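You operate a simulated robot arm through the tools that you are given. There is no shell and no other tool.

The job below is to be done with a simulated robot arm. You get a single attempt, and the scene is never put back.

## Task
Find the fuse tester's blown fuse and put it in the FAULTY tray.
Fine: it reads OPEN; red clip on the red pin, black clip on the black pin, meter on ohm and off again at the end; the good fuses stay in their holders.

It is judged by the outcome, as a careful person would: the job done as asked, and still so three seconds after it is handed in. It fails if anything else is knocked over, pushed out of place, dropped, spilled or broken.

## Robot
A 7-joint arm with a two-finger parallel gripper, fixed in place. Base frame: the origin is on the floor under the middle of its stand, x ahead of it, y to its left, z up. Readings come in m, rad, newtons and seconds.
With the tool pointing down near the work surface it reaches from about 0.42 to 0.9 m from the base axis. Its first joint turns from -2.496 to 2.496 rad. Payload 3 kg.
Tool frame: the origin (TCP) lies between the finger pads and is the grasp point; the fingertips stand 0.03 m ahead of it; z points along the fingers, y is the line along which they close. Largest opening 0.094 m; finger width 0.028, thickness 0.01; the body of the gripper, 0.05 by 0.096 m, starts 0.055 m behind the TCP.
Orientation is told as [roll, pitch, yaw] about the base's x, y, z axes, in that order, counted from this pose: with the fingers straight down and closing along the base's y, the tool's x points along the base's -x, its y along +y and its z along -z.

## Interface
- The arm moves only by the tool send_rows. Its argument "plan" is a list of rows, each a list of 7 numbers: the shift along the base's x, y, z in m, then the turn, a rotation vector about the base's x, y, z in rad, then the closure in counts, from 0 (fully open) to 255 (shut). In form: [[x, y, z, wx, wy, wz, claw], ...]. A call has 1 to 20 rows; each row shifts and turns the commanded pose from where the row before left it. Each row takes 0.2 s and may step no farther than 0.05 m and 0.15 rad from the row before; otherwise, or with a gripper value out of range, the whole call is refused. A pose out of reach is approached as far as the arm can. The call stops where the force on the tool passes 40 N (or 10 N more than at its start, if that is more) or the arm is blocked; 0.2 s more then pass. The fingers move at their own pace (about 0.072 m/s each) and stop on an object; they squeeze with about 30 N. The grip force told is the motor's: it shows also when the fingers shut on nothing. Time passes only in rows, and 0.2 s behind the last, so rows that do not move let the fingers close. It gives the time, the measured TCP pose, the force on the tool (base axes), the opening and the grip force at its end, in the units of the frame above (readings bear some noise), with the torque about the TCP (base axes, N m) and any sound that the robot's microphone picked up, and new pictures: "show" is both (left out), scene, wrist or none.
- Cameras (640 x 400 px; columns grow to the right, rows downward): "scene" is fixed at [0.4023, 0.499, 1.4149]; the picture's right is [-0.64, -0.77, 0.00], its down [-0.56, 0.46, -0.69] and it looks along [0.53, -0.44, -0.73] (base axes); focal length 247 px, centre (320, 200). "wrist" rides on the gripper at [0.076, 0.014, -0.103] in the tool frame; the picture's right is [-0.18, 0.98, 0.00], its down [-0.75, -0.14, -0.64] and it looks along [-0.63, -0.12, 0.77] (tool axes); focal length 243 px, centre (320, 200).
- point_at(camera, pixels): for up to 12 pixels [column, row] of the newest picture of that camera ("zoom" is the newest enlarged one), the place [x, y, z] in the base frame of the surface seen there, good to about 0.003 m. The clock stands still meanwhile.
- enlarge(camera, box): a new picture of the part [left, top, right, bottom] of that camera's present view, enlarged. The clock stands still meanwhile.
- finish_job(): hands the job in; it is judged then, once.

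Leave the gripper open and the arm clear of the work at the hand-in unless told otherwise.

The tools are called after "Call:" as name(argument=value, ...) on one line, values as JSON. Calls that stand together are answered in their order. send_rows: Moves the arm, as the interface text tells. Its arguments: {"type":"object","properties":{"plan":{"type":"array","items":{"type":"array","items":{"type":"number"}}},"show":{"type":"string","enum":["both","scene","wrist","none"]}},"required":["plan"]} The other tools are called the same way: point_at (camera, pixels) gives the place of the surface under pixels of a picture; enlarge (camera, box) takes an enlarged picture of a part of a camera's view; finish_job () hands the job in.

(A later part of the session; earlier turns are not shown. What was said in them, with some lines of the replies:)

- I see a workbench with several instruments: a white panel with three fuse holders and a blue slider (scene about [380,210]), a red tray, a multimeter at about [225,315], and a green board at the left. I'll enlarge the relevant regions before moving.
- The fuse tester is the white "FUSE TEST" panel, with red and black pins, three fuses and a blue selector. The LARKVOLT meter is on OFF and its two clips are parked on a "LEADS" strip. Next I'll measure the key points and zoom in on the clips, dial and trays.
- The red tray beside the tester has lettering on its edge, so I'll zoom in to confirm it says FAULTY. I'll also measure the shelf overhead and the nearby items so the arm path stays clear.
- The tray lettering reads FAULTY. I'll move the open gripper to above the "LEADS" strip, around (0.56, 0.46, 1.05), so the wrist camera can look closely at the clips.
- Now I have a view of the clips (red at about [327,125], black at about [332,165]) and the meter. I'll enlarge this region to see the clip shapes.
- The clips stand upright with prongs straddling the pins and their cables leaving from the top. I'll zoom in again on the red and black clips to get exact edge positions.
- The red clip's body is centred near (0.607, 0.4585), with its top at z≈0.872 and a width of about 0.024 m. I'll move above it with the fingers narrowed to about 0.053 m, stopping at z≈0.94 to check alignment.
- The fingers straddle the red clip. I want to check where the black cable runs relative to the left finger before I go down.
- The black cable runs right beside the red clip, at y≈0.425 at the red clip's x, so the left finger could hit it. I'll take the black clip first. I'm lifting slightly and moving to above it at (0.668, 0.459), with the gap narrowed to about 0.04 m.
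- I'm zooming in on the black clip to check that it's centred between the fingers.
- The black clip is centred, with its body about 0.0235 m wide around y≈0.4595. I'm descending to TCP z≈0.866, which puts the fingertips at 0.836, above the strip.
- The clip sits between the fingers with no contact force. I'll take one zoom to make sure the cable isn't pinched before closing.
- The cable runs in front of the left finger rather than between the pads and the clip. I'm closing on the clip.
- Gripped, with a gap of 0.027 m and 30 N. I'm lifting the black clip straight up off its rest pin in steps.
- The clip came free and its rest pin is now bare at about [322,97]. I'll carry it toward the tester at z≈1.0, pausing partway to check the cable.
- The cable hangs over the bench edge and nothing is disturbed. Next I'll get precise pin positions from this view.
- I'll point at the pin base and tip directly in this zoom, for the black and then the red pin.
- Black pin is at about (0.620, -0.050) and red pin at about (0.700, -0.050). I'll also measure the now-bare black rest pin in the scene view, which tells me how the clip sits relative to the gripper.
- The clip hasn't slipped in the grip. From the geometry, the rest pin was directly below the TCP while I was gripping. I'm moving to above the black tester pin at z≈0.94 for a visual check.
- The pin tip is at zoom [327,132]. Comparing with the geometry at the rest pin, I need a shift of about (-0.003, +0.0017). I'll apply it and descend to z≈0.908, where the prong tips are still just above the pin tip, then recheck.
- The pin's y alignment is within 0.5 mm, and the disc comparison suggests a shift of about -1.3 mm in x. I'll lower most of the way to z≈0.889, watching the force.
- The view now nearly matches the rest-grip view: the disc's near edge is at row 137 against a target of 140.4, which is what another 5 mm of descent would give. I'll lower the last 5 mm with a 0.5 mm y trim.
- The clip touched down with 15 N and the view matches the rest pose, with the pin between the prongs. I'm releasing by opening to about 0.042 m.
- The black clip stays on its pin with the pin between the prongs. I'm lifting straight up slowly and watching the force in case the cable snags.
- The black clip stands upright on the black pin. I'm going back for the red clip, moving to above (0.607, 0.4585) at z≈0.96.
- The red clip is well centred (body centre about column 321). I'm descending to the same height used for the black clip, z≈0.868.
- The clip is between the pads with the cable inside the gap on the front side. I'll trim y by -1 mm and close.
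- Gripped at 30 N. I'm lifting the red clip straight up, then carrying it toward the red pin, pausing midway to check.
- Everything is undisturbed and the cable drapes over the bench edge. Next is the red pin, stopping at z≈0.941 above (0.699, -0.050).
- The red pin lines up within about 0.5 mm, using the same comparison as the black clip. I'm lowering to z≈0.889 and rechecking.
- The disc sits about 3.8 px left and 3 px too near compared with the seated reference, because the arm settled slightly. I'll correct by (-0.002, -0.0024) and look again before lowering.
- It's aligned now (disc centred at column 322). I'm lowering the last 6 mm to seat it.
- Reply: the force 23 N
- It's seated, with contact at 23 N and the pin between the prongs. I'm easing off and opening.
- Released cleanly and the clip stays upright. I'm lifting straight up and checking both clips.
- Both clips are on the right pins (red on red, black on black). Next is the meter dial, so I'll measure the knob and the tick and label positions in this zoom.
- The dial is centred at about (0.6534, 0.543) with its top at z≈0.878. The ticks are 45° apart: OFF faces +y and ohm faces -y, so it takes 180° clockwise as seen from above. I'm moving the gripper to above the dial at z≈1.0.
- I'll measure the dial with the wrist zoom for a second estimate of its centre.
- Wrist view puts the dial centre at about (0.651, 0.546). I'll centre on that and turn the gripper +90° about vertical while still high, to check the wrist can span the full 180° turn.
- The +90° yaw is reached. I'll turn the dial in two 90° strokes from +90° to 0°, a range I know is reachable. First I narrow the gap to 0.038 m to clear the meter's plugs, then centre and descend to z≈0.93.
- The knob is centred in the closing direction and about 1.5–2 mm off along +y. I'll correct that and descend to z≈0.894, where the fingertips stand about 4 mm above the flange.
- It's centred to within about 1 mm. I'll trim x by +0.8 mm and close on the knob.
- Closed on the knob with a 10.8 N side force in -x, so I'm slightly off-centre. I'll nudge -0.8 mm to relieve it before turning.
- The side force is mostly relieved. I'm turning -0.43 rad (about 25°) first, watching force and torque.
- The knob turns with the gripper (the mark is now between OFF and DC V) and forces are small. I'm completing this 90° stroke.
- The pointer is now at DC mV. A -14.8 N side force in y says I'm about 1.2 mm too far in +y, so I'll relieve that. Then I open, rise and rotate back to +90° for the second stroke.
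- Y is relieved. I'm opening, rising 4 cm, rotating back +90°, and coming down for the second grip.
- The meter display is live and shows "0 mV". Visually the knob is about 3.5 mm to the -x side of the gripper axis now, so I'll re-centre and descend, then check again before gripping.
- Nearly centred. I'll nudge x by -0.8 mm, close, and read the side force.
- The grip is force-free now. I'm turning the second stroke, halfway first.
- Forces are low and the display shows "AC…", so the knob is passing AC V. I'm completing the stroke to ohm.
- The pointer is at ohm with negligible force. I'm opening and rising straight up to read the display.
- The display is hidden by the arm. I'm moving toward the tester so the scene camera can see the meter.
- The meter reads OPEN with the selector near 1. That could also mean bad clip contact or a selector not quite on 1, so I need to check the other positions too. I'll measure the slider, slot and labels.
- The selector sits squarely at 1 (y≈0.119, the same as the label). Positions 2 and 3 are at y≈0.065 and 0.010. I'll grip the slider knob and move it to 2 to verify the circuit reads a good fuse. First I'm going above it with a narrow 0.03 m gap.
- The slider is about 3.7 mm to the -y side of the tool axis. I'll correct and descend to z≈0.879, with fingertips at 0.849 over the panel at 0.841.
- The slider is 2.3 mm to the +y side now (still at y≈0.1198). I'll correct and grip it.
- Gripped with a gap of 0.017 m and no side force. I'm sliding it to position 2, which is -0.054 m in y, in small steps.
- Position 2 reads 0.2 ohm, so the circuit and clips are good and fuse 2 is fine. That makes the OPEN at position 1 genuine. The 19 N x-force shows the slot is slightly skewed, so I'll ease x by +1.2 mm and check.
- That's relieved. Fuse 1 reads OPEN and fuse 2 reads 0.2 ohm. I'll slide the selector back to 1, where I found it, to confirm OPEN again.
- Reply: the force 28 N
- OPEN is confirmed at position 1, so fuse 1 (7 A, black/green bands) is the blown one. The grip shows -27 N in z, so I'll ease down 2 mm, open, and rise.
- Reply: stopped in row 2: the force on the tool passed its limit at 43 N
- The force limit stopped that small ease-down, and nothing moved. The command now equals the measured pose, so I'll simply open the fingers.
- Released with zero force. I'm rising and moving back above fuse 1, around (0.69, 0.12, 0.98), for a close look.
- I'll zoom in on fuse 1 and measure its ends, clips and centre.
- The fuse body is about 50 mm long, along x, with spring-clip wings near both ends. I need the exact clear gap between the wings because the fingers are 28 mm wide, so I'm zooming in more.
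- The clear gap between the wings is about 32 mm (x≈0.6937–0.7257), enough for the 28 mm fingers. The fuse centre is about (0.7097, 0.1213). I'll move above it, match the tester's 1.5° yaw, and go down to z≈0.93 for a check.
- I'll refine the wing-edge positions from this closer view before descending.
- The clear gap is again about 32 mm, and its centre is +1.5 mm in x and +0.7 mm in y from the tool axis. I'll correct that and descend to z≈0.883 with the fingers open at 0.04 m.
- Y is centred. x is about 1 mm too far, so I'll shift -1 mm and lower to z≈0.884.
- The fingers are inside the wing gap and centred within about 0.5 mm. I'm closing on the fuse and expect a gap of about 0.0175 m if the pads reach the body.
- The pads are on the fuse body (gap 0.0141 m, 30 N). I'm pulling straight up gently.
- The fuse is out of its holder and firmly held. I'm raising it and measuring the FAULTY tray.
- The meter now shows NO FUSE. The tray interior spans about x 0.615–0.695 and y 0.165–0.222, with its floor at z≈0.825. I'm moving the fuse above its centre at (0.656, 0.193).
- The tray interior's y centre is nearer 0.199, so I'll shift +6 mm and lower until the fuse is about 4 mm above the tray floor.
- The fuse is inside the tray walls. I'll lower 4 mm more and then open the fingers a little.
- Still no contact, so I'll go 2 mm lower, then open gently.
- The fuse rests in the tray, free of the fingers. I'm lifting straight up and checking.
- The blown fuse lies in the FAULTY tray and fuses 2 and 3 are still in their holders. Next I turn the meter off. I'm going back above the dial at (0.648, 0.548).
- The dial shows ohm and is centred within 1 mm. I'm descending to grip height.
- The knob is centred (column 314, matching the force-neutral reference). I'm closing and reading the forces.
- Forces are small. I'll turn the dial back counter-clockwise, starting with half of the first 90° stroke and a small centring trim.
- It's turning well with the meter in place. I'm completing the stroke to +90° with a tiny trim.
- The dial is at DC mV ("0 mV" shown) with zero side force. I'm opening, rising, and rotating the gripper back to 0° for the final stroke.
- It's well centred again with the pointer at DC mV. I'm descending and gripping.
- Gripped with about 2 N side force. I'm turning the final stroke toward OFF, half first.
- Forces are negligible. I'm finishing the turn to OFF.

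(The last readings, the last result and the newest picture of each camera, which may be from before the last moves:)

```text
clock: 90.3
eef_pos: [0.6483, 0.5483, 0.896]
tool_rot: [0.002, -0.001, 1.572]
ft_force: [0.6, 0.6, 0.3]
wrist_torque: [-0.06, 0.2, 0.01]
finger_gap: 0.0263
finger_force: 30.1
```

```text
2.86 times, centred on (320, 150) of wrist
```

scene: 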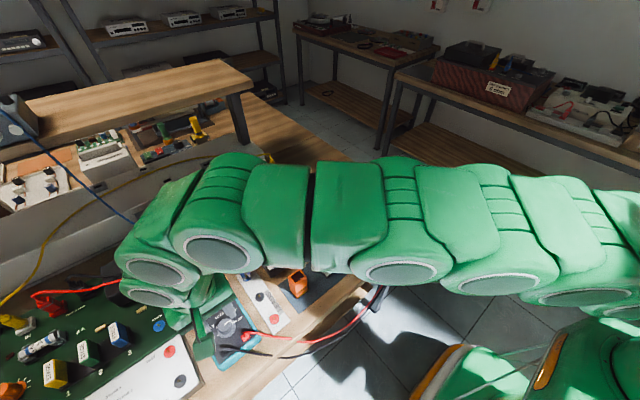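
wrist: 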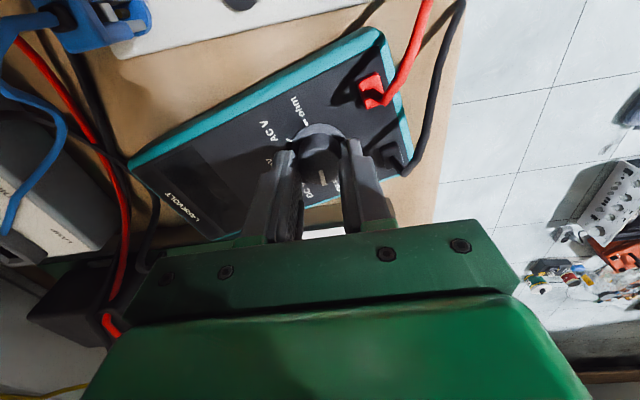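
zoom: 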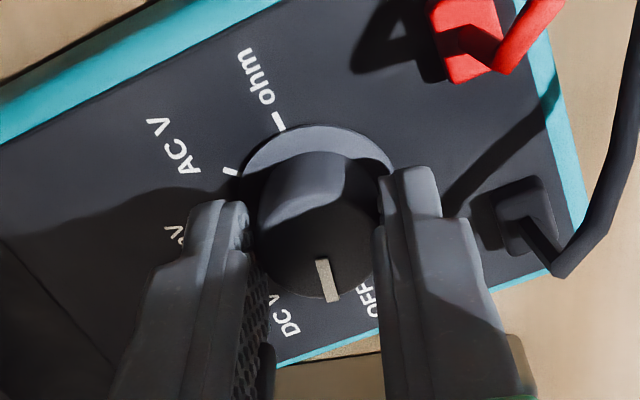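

The display has gone dark (off), but the meter body itself has twisted about 10–15° counter-clockwise, probably dragged by the knob. I'll open, rise and look carefully before deciding how to square it up.

Call:
send_rows(plan=[[0, 0, 0, 0, 0, 0, 220], [0, 0, 0, 0, 0, 0, 190], [0, 0, 0, 0, 0, 0, 152], [0, 0, 0, 0, 0, 0, 152], [0, 0, 0.018, 0, 0, 0, 152], [0, 0, 0.03, 0, 0, 0, 152], [0, 0, 0.03, 0, 0, 0, 152]])

Call:
enlarge(camera="wrist", box=[200, 40, 440, 200])

Call:
enlarge(camera="scene", box=[170, 260, 280, 370])

```text
clock: 91.9
eef_pos: [0.6465, 0.5473, 0.9735]
tool_rot: [-0.002, -0.004, 1.571]
ft_force: [-0.1, -0.5, 0.0]
wrist_torque: [0.03, -0.01, 0.0]
finger_gap: 0.038
finger_force: 0.0
```

scene: 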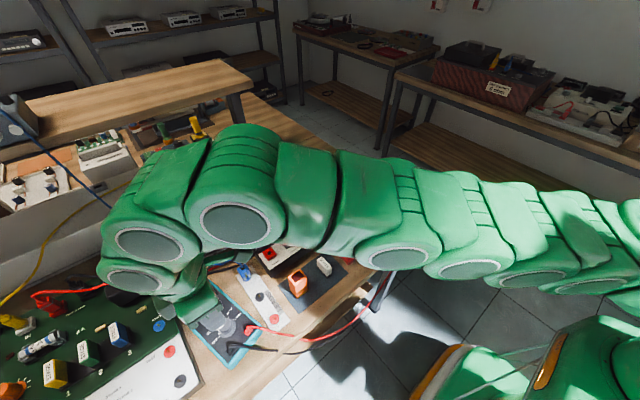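
wrist: 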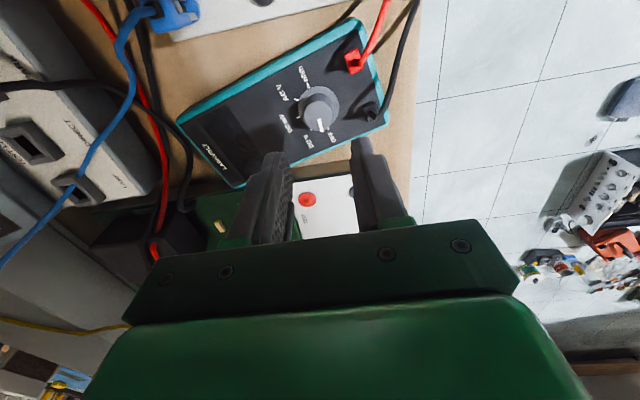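

```text
2.50 times, centred on (320, 120) of wrist
```

zoom: 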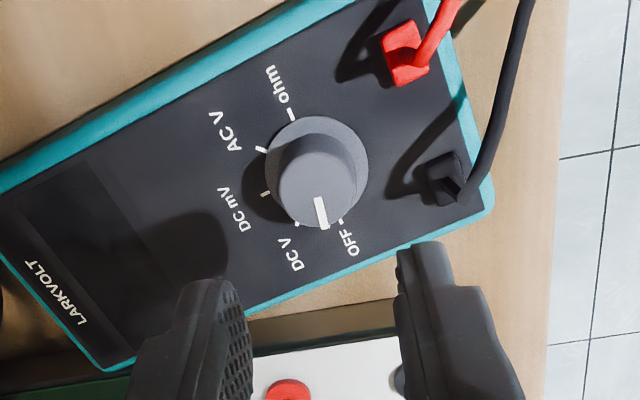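

```text
3.64 times, centred on (225, 315) of scene
```

zoom: 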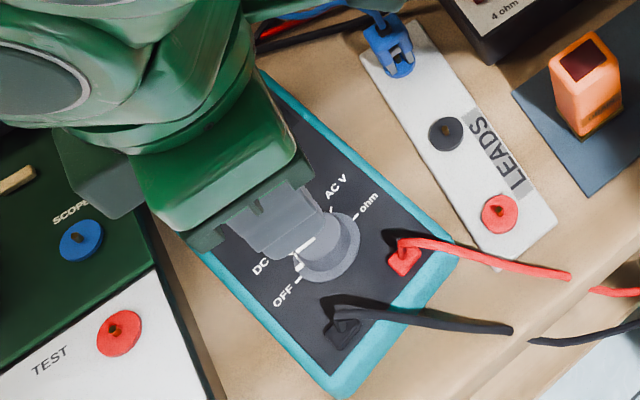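

The display is off, but I need the exact pointer position relative to OFF and the meter's twist. I'm zooming in and measuring.

Call:
enlarge(camera="wrist", box=[280, 75, 360, 145])

Call:
point_at(camera="wrist", pixels=[[210, 108], [350, 25], [385, 125], [240, 187], [178, 122], [362, 18], [388, 118], [300, 165], [270, 70]])

Call:
enlarge(camera="wrist", box=[160, 100, 280, 200])

```text
5.71 times, centred on (320, 110) of wrist
```

zoom: 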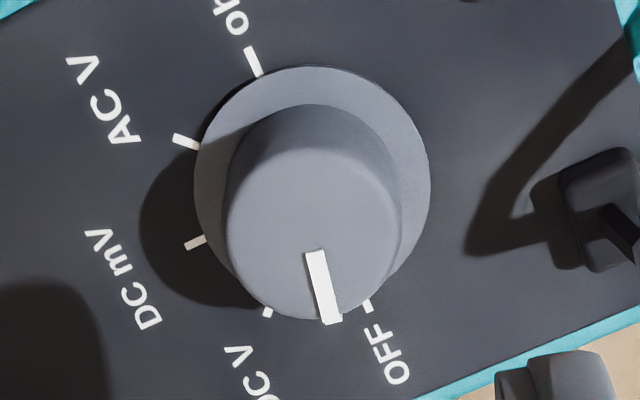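

```text
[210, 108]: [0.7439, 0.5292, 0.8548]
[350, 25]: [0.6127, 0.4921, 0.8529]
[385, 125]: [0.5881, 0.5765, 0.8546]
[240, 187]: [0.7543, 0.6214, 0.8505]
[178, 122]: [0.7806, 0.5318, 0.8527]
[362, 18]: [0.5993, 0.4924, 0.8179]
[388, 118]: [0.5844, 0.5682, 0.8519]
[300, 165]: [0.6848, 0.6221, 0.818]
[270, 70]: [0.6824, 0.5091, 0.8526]
```

```text
4.00 times, centred on (220, 150) of wrist
```

zoom: 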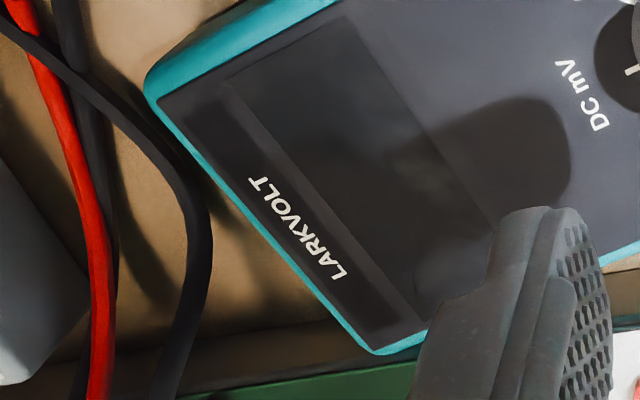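

The pointer is about 12° short of OFF relative to the meter, and the meter has twisted about 13°. I'll re-grip the knob and turn back -13° in two steps to see whether the meter body follows.

Call:
send_rows(plan=[[0, 0, -0.03, 0, 0, 0, 152], [0, 0, -0.03, 0, 0, 0, 152], [0, 0, -0.018, 0, 0, 0, 152], [0, 0, 0, 0, 0, 0, 152]], show="wrist")

Call:
enlarge(camera="wrist", box=[240, 100, 400, 220])

```text
clock: 92.9
eef_pos: [0.648, 0.5463, 0.8958]
tool_rot: [0.0, -0.002, 1.569]
ft_force: [0.1, 0.0, 0.7]
wrist_torque: [0.0, 0.01, -0.02]
finger_gap: 0.0378
finger_force: 0.2
```

wrist: 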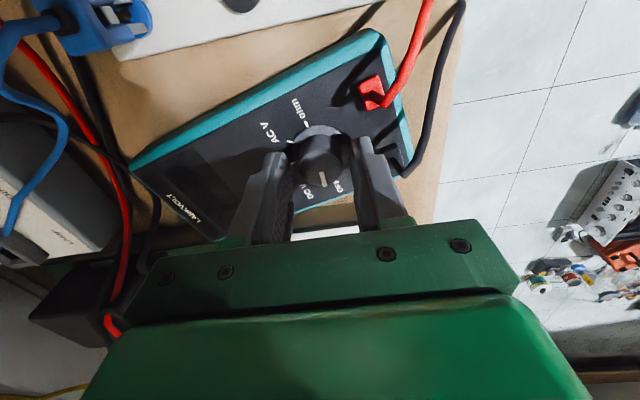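

```text
3.33 times, centred on (320, 160) of wrist
```

zoom: 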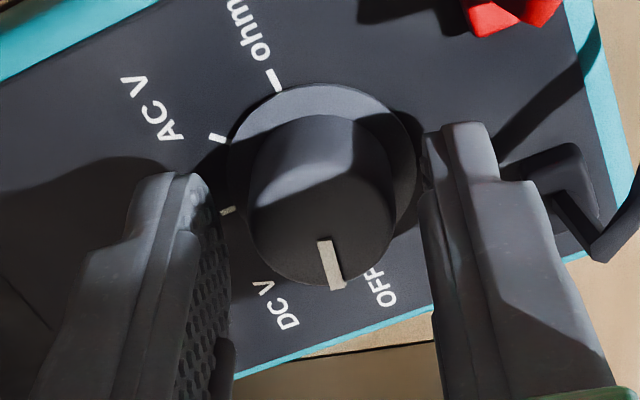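

Centred. I'm closing on the knob and turning back by -0.23 rad.

Call:
send_rows(plan=[[-0.0004, 0, 0, 0, 0, 0, 190], [0, 0, 0, 0, 0, 0, 220], [0, 0, 0, 0, 0, 0, 255], [0, 0, 0, 0, 0, 0, 255], [0, 0, 0, 0, 0, -0.08, 255], [0, 0, 0, 0, 0, -0.08, 255], [0, 0, 0, 0, 0, -0.072, 255], [0, 0, 0, 0, 0, 0, 255]], show="wrist")

Call:
enlarge(camera="wrist", box=[220, 80, 420, 220])

Call:
enlarge(camera="scene", box=[180, 270, 280, 370])

```text
clock: 94.7
eef_pos: [0.6476, 0.5476, 0.897]
tool_rot: [0.002, 0.0, 1.339]
ft_force: [-0.1, 0.6, -0.7]
wrist_torque: [-0.06, 0.27, -0.03]
finger_gap: 0.0262
finger_force: 30.1
```

wrist: 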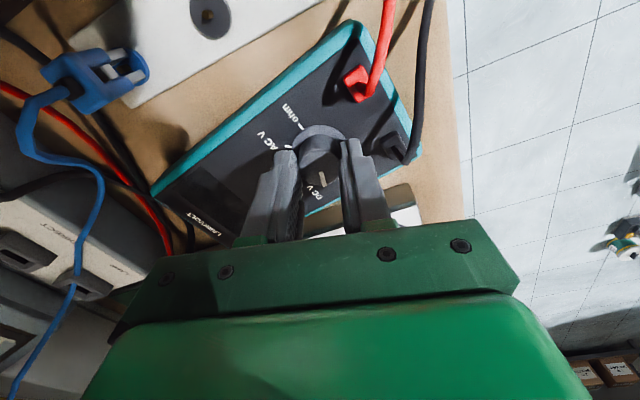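

```text
2.86 times, centred on (320, 150) of wrist
```

zoom: 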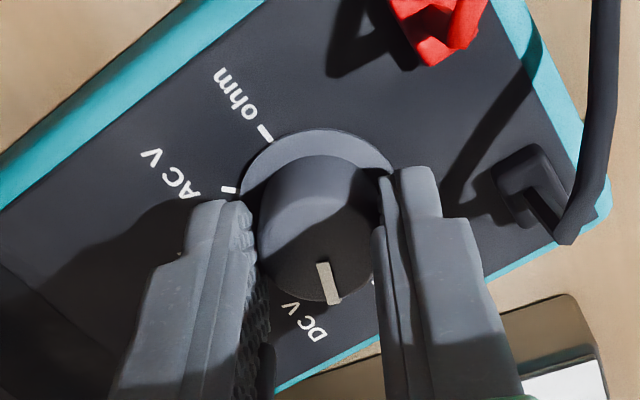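

```text
4.00 times, centred on (230, 320) of scene
```

zoom: 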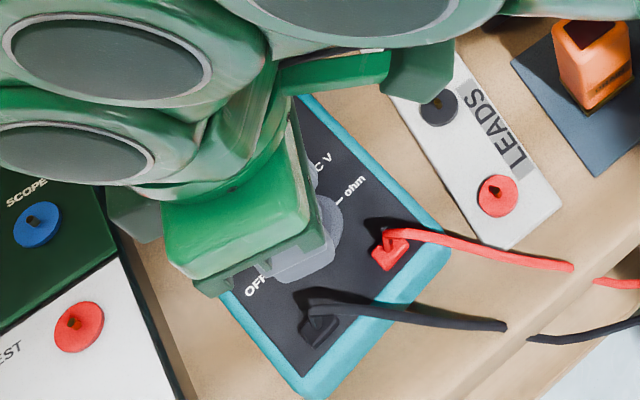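

The knob turned but the body stayed put, so knob friction is lower than table friction. Something resisted only in the closing direction near OFF. I'll turn forward again with about 10 N of downward pressure to hold the meter still, and see where the pointer goes relative to the body.

Call:
send_rows(plan=[[0, 0, -0.0008, 0, 0, 0, 255], [0, 0, 0, 0, 0, 0.08, 255], [0, 0, 0, 0, 0, 0.08, 255], [0, 0, 0, 0, 0, 0.072, 255], [0, 0, 0, 0, 0, 0, 255]], show="wrist")

Call:
enlarge(camera="wrist", box=[220, 80, 420, 220])

```text
clock: 95.9
eef_pos: [0.6479, 0.5479, 0.8969]
tool_rot: [-0.001, -0.002, 1.574]
ft_force: [2.9, 9.0, 15.3]
wrist_torque: [0.52, -0.01, 0.03]
finger_gap: 0.0261
finger_force: 29.7
```

wrist: 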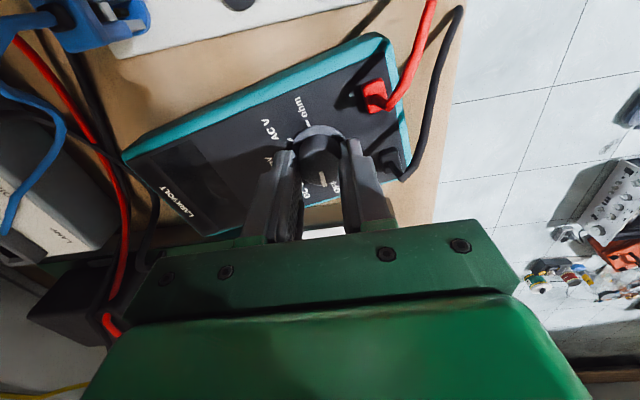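

```text
2.86 times, centred on (320, 150) of wrist
```

zoom: 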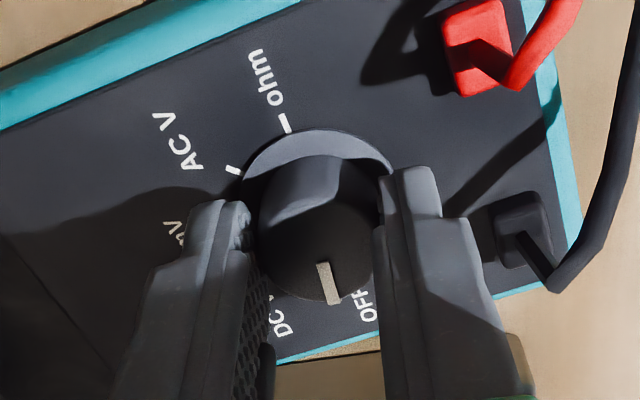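

Pressing down works: the knob turned while the body stayed, and the body has already come back about 4°. I'll ratchet it straight by turning back without pressure, so the body drags along a little, then forward with pressure. First, back -0.26 rad with a slight upward unload.

Call:
send_rows(plan=[[0, -0.0004, 0.0012, 0, 0, 0, 255], [0, 0, 0, 0, 0, -0.09, 255], [0, 0, 0, 0, 0, -0.09, 255], [0, 0, 0, 0, 0, -0.08, 255], [0, 0, 0, 0, 0, 0, 255]], show="wrist")

Call:
point_at(camera="wrist", pixels=[[350, 35], [300, 70], [250, 110], [200, 150], [160, 182]])

```text
clock: 97.1
eef_pos: [0.647, 0.5472, 0.8966]
tool_rot: [0.002, 0.0, 1.311]
ft_force: [-0.2, -0.5, 0.1]
wrist_torque: [-0.08, 0.36, -0.01]
finger_gap: 0.0263
finger_force: 30.7
```

wrist: 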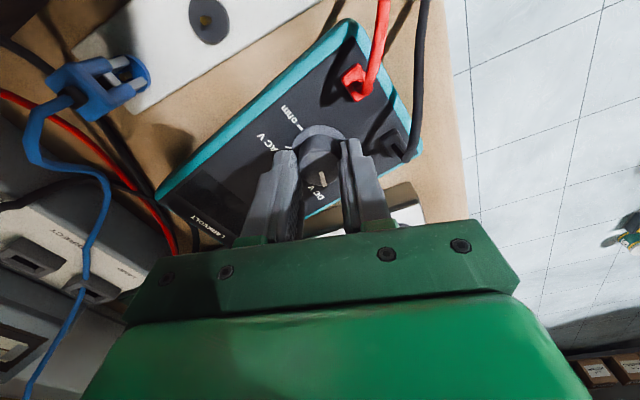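

```text
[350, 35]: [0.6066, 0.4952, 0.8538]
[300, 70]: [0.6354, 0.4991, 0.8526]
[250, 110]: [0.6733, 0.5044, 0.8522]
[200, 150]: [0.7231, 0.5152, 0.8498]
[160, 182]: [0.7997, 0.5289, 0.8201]
```

The body is still at roughly +10°. I'll try once with a little lift, to unload the meter's friction, while turning a further -0.17 rad, and see if the body follows.

Call:
send_rows(plan=[[0, 0, 0.001, 0, 0, 0, 255], [0, 0, 0.0005, 0, 0, -0.06, 255], [0, 0, 0, 0, 0, -0.06, 255], [0, 0, 0, 0, 0, -0.05, 255], [0, 0, 0, 0, 0, 0, 255]], show="wrist")

Call:
point_at(camera="wrist", pixels=[[345, 30], [320, 50], [290, 80], [250, 120], [220, 150], [190, 180]])

Call:
enlarge(camera="wrist", box=[150, 10, 430, 220])

```text
clock: 98.3
eef_pos: [0.648, 0.5463, 0.8994]
tool_rot: [-0.001, -0.001, 1.141]
ft_force: [0.8, -0.8, -8.7]
wrist_torque: [-0.04, 0.34, -0.01]
finger_gap: 0.0262
finger_force: 29.3
```

wrist: 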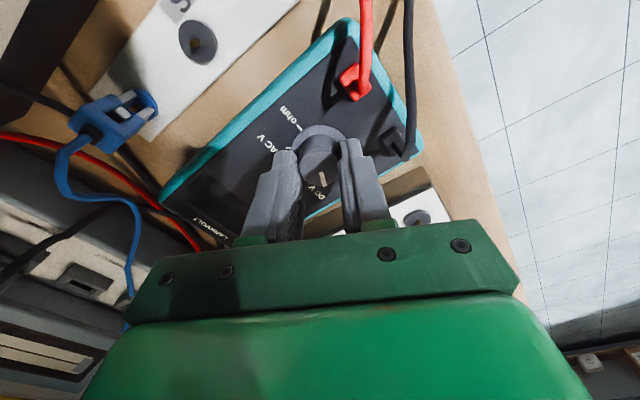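

```text
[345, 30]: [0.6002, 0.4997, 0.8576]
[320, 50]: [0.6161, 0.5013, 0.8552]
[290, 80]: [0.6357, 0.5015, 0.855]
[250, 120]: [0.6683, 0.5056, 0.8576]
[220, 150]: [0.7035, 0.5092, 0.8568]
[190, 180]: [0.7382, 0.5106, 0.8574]
```

```text
1.90 times, centred on (290, 115) of wrist
```

zoom: 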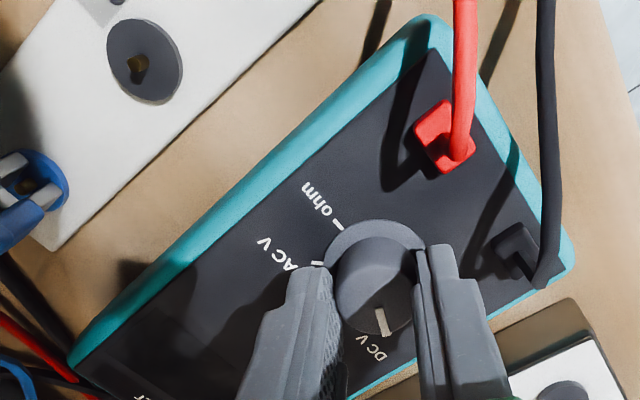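

With a light lift the body follows: its edge is now nearly parallel to the LEADS strip. I'll measure both edges in this zoom to quantify the remaining twist.

Call:
point_at(camera="zoom", pixels=[[80, 225], [150, 160], [220, 92], [290, 26], [100, 360], [180, 282], [260, 205], [340, 128], [410, 60], [530, 285], [400, 385]])

```text
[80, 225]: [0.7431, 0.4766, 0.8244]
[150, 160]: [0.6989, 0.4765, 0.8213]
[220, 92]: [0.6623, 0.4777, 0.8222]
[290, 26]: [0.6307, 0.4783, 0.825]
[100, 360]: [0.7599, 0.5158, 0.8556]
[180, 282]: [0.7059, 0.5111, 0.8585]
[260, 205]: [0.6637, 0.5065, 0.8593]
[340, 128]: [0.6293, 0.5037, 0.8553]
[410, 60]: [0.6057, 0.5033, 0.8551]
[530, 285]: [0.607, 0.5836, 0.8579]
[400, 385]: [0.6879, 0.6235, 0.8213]
```

The strip is at about 0° and the meter at about +4.6°. I'm turning another -0.08 rad while still lightly lifted.

Call:
send_rows(plan=[[0, 0, 0, 0, 0, -0.04, 255], [0, 0, 0, 0, 0, -0.04, 255], [0, 0, 0, 0, 0, 0, 255]], show="wrist")

Call:
enlarge(camera="wrist", box=[150, 10, 430, 220])

```text
clock: 99.1
eef_pos: [0.6461, 0.5466, 0.8989]
tool_rot: [0.001, 0.001, 1.061]
ft_force: [-0.8, -0.1, -8.2]
wrist_torque: [0.03, 0.34, -0.03]
finger_gap: 0.0263
finger_force: 30.5
```

wrist: 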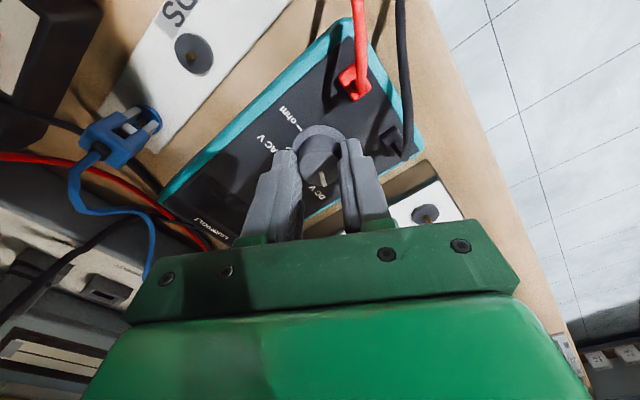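

```text
1.90 times, centred on (290, 115) of wrist
```

zoom: 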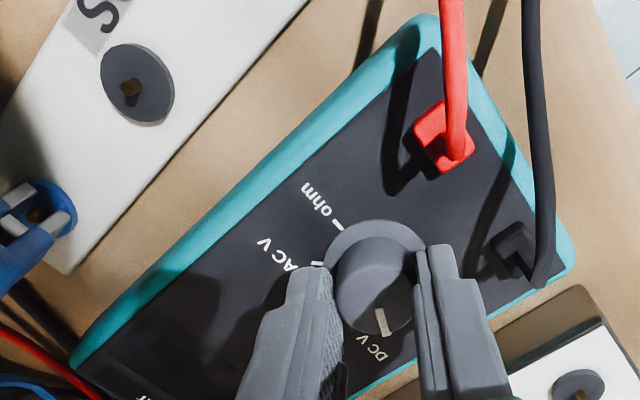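

Call:
point_at(camera="zoom", pixels=[[90, 250], [150, 182], [210, 112], [270, 40], [100, 365], [180, 285], [260, 200], [340, 120], [420, 40], [160, 280], [300, 135]])

```text
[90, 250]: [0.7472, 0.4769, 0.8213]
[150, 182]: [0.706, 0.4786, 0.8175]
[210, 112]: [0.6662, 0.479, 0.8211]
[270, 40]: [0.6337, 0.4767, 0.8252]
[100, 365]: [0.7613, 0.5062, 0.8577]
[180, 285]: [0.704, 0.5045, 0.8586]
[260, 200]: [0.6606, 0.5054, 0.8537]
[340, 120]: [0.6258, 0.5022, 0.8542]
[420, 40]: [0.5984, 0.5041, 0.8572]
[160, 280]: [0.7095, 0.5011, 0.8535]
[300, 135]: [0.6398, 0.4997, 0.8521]
```

The meter body is square again (within about 1°). While it's still lightly unloaded I'll also nudge it +4 mm in x, back toward its original spot, then set it down and press lightly.

Call:
send_rows(plan=[[0.002, 0, 0, 0, 0, 0, 255], [0.002, 0, 0, 0, 0, 0, 255], [0, 0, -0.0015, 0, 0, 0, 255], [0, 0, -0.0008, 0, 0, 0, 255], [0, 0, 0, 0, 0, 0, 255]], show="wrist")

```text
clock: 100.3
eef_pos: [0.651, 0.5459, 0.8967]
tool_rot: [-0.001, -0.001, 1.062]
ft_force: [-1.8, 0.4, -5.3]
wrist_torque: [0.04, 0.05, 0.01]
finger_gap: 0.0263
finger_force: 29.9
```

wrist: 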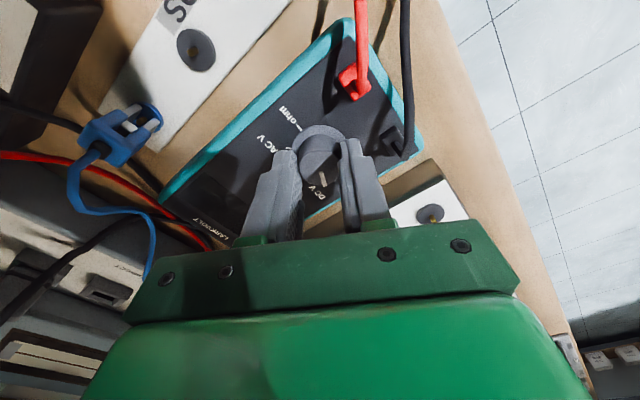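

The x position is restored (0.651). There's still a small lift of -5 N, so I'm lowering further to press lightly.

Call:
send_rows(plan=[[0, 0, -0.0008, 0, 0, 0, 255], [0, 0, 0, 0, 0, 0, 255]], show="none")

```text
clock: 100.9
eef_pos: [0.6512, 0.5477, 0.8968]
tool_rot: [0.0, -0.003, 1.062]
ft_force: [-6.7, 0.3, 6.7]
wrist_torque: [-0.24, 0.21, 0.0]
finger_gap: 0.0262
finger_force: 29.7
```

Pressing at about 7 N. I'll add a little more and turn forward 0.25 rad, then check that the body stays put.

Call:
send_rows(plan=[[-0.0003, 0, -0.0005, 0, 0, 0, 255], [0, 0, 0, 0, 0, 0.085, 255], [0, 0, 0, 0, 0, 0.085, 255], [0, 0, 0, 0, 0, 0.08, 255], [0, 0, 0, 0, 0, 0, 255]], show="wrist")

Call:
enlarge(camera="wrist", box=[150, 10, 430, 220])

```text
clock: 102.1
eef_pos: [0.6507, 0.5462, 0.8965]
tool_rot: [-0.001, -0.003, 1.311]
ft_force: [12.7, 12.2, 24.6]
wrist_torque: [0.44, -0.16, 0.0]
finger_gap: 0.0263
finger_force: 29.4
```

wrist: 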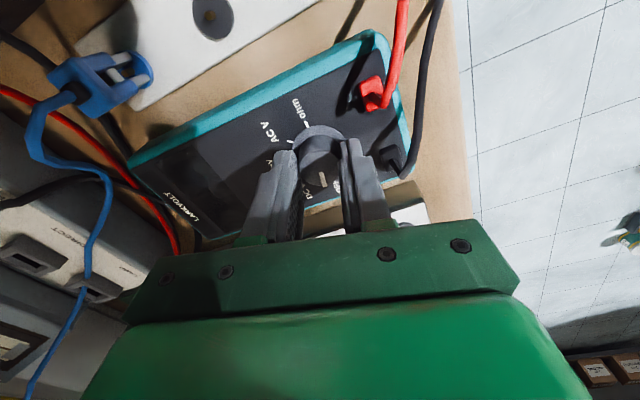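

```text
1.90 times, centred on (290, 115) of wrist
```

zoom: 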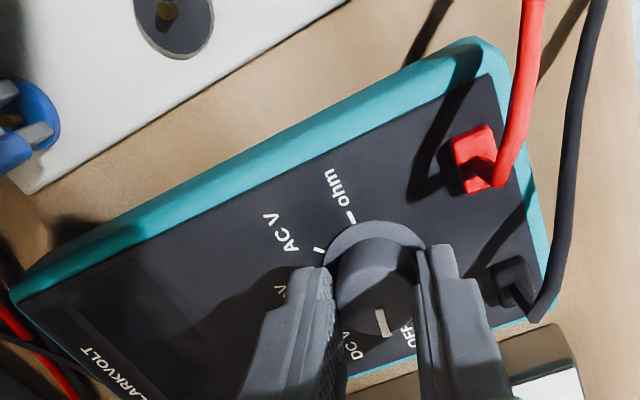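

The body stayed in place while the knob turned. I'm relieving the side forces slightly and finishing the last 0.25 rad to OFF.

Call:
send_rows(plan=[[0.0006, 0.0006, 0.0004, 0, 0, 0, 255], [0, 0, 0, 0, 0, 0.085, 255], [0, 0, 0, 0, 0, 0.085, 255], [0, 0, 0, 0, 0, 0.08, 255], [0, 0, 0, 0, 0, 0, 255]], show="wrist")

Call:
enlarge(camera="wrist", box=[150, 10, 430, 220])

```text
clock: 103.3
eef_pos: [0.6508, 0.547, 0.8954]
tool_rot: [0.003, 0.0, 1.561]
ft_force: [1.0, -1.7, -6.9]
wrist_torque: [-0.04, 0.14, -0.1]
finger_gap: 0.0265
finger_force: 30.5
```

wrist: 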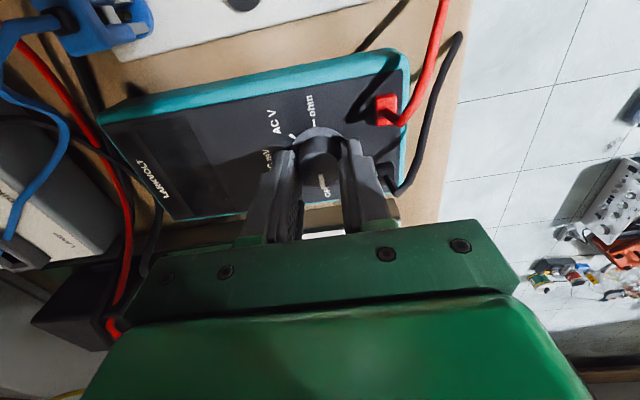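

```text
1.90 times, centred on (290, 115) of wrist
```

zoom: 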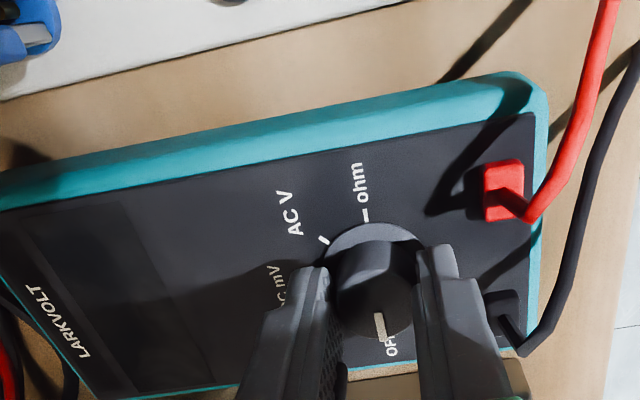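

The pointer is at OFF, the display is dark and the meter is square. I'll settle it down 0.5 mm, release, and rise to verify.

Call:
send_rows(plan=[[0, 0, -0.0005, 0, 0, 0, 255], [0, 0, 0, 0, 0, 0, 225], [0, 0, 0, 0, 0, 0, 190], [0, 0, 0, 0, 0, 0, 152], [0, 0, 0, 0, 0, 0, 152], [0, 0, 0.018, 0, 0, 0, 152], [0, 0, 0.03, 0, 0, 0, 152], [0, 0, 0.035, 0, 0, 0, 152]])

Call:
enlarge(camera="wrist", box=[200, 40, 440, 200])

```text
clock: 105.1
eef_pos: [0.6536, 0.5476, 0.9782]
tool_rot: [0.002, 0.0, 1.561]
ft_force: [-0.1, 0.4, -0.4]
wrist_torque: [0.01, -0.03, 0.01]
finger_gap: 0.038
finger_force: 0.0
```

scene: 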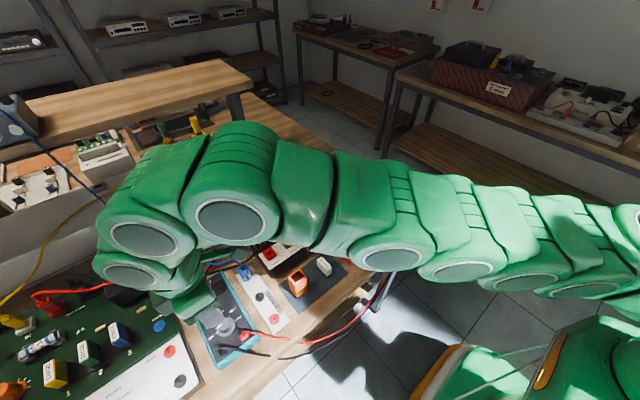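
wrist: 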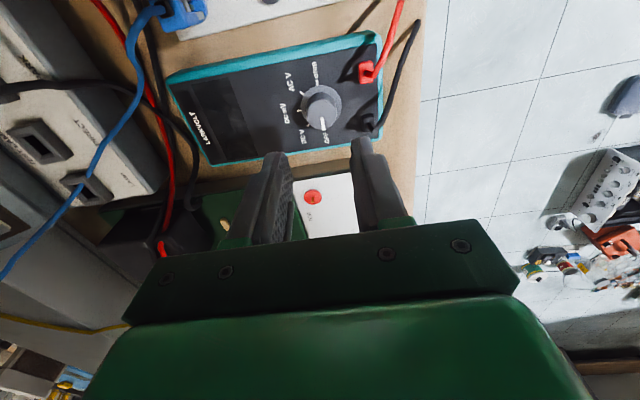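

```text
2.50 times, centred on (320, 120) of wrist
```

zoom: 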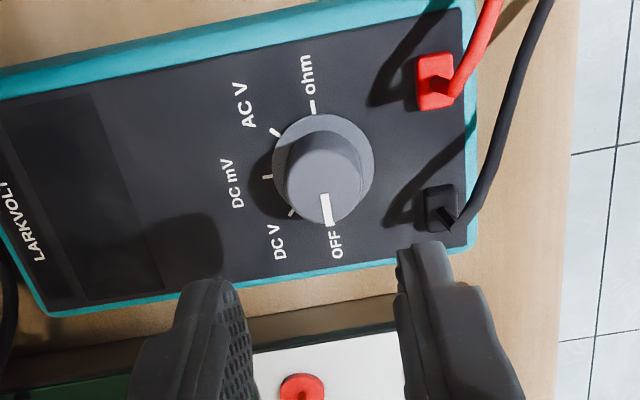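

The dial points to OFF, the display is blank, and the meter sits square. I'm raising the arm, unwinding the wrist, opening the gripper fully and returning to near the start pose, clear of the work.

Call:
send_rows(plan=[[0, 0, 0.04, 0, 0, 0, 152], [0, 0, 0.04, 0, 0, 0, 120], [0, -0.03, 0.03, 0, 0, -0.13, 80], [0, -0.042, 0.015, 0, 0, -0.13, 40], [0, -0.045, 0.01, 0, 0, -0.13, 0], [0, -0.045, 0.01, 0, 0, -0.13, 0], [0, -0.045, 0.01, 0, 0, -0.13, 0], [0, -0.045, 0.01, 0, 0, -0.13, 0], [0, -0.045, 0.01, 0, 0, -0.13, 0], [0, -0.045, 0.01, 0, 0, -0.13, 0], [0, -0.045, 0.01, 0, 0, -0.13, 0], [0, -0.045, 0, 0, 0, -0.13, 0], [0, -0.045, 0, 0, 0, -0.13, 0], [0, -0.045, 0, 0, 0, -0.131, 0], [0, -0.025, 0, 0, 0, 0, 0], [0, 0, 0, 0, 0, 0, 0]])

Call:
enlarge(camera="scene", box=[170, 260, 280, 370])

Call:
enlarge(camera="scene", box=[318, 165, 438, 265])

Call:
enlarge(camera="wrist", box=[240, 0, 440, 140])

```text
clock: 108.5
eef_pos: [0.6534, 0.0015, 1.1713]
tool_rot: [0.0, -0.001, 0.0]
ft_force: [0.6, -0.3, -0.6]
wrist_torque: [0.0, 0.01, 0.02]
finger_gap: 0.0939
finger_force: 0.0
```

scene: 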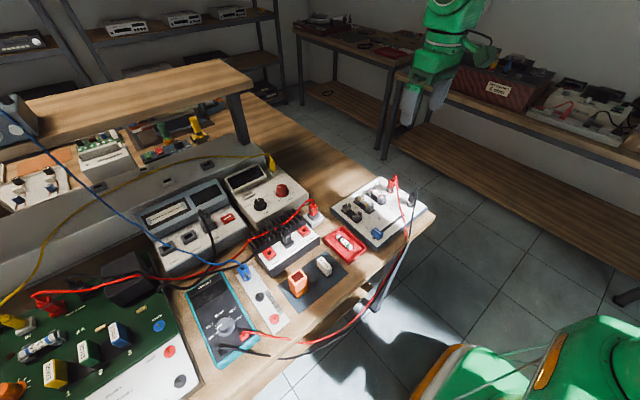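
wrist: 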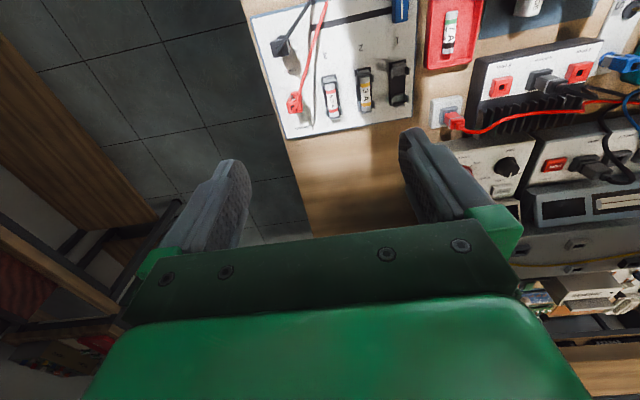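

```text
3.64 times, centred on (225, 315) of scene
```

zoom: 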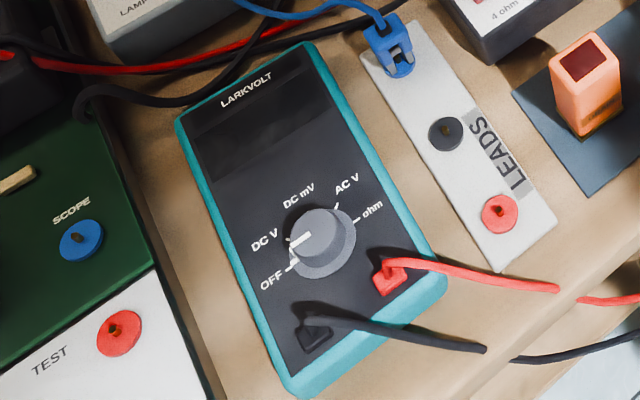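

```text
4.00 times, centred on (378, 215) of scene
```

zoom: 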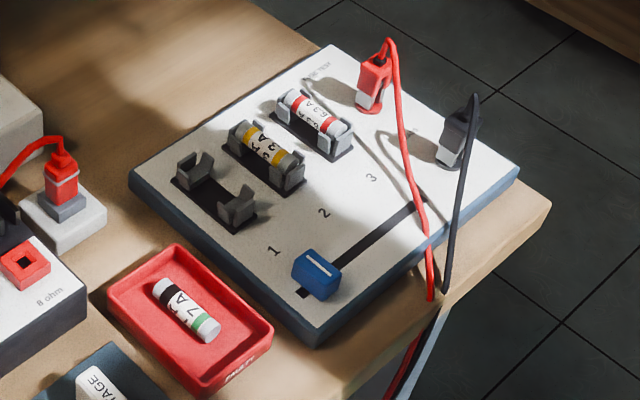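

```text
2.86 times, centred on (340, 70) of wrist
```

zoom: 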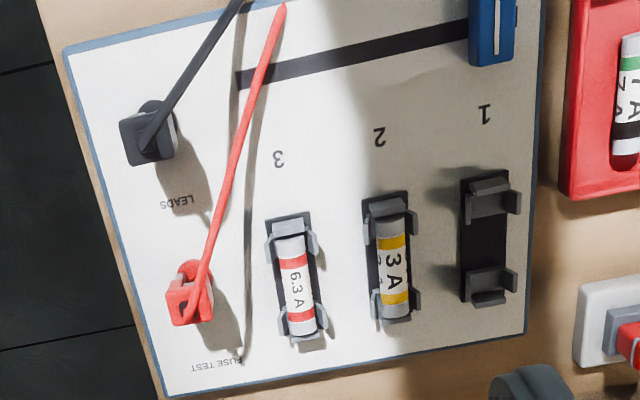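

Everything looks right. One last close comparison of the dial against its original OFF appearance.

Call:
enlarge(camera="scene", box=[200, 302, 248, 342])

Call:
enlarge(camera="scene", box=[380, 165, 428, 215])

```text
10.00 times, centred on (224, 322) of scene
```

zoom: 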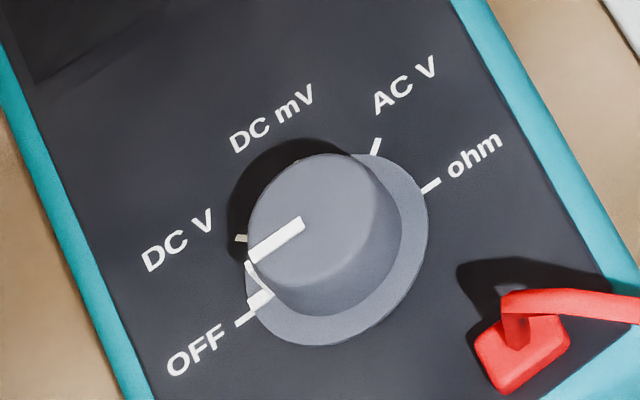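

```text
8.00 times, centred on (404, 190) of scene
```

zoom: 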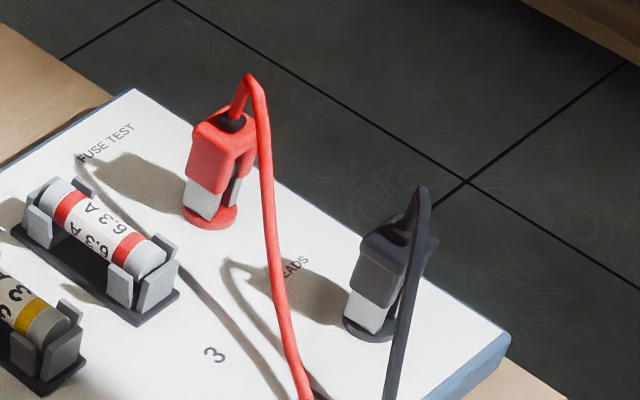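

The dial's mark lines up with OFF just as it did at the start, and the meter is within about 2 mm of where it began. The red clip is on the red pin and the black clip on the black pin. Fuses 2 and 3 are in their holders, the 7 A fuse from position 1 that read OPEN is in the FAULTY tray, and the arm is clear with the gripper open. I'm handing the job in.

Call:
finish_job()

```text
The job is handed in.
```

The blown fuse was the 7 A one in position 1. It is now in the FAULTY tray, and the job is handed in.

- **Test:** I put the red clip on the red pin and the black clip on the black pin, and set the meter to ohm. Position 1 read OPEN, position 2 read 0.2 ohm, and position 1 read OPEN again when I went back to it. I didn't test position 3, because the red lead lay across the end of the selector's slot. Fuse 3 was therefore never confirmed good.
- **How I left it:** Fuses 2 and 3 stayed in their holders, and both clips are still on the tester's pins. The selector is back on 1. The meter is off, with its display dark and the pointer lined up with OFF as at the start.
- **Meter moved and put back:** On the first try at switching off, turning the dial twisted the meter about 13°. I straightened it, then turned the dial to OFF while pressing down to hold the meter still. It ended within about 2 mm of where it began. Earlier, turning the dial to ohm had shifted it about 4 mm, which I also corrected.

I saw nothing else knocked over, dropped or out of place, and the arm is clear with the gripper open.
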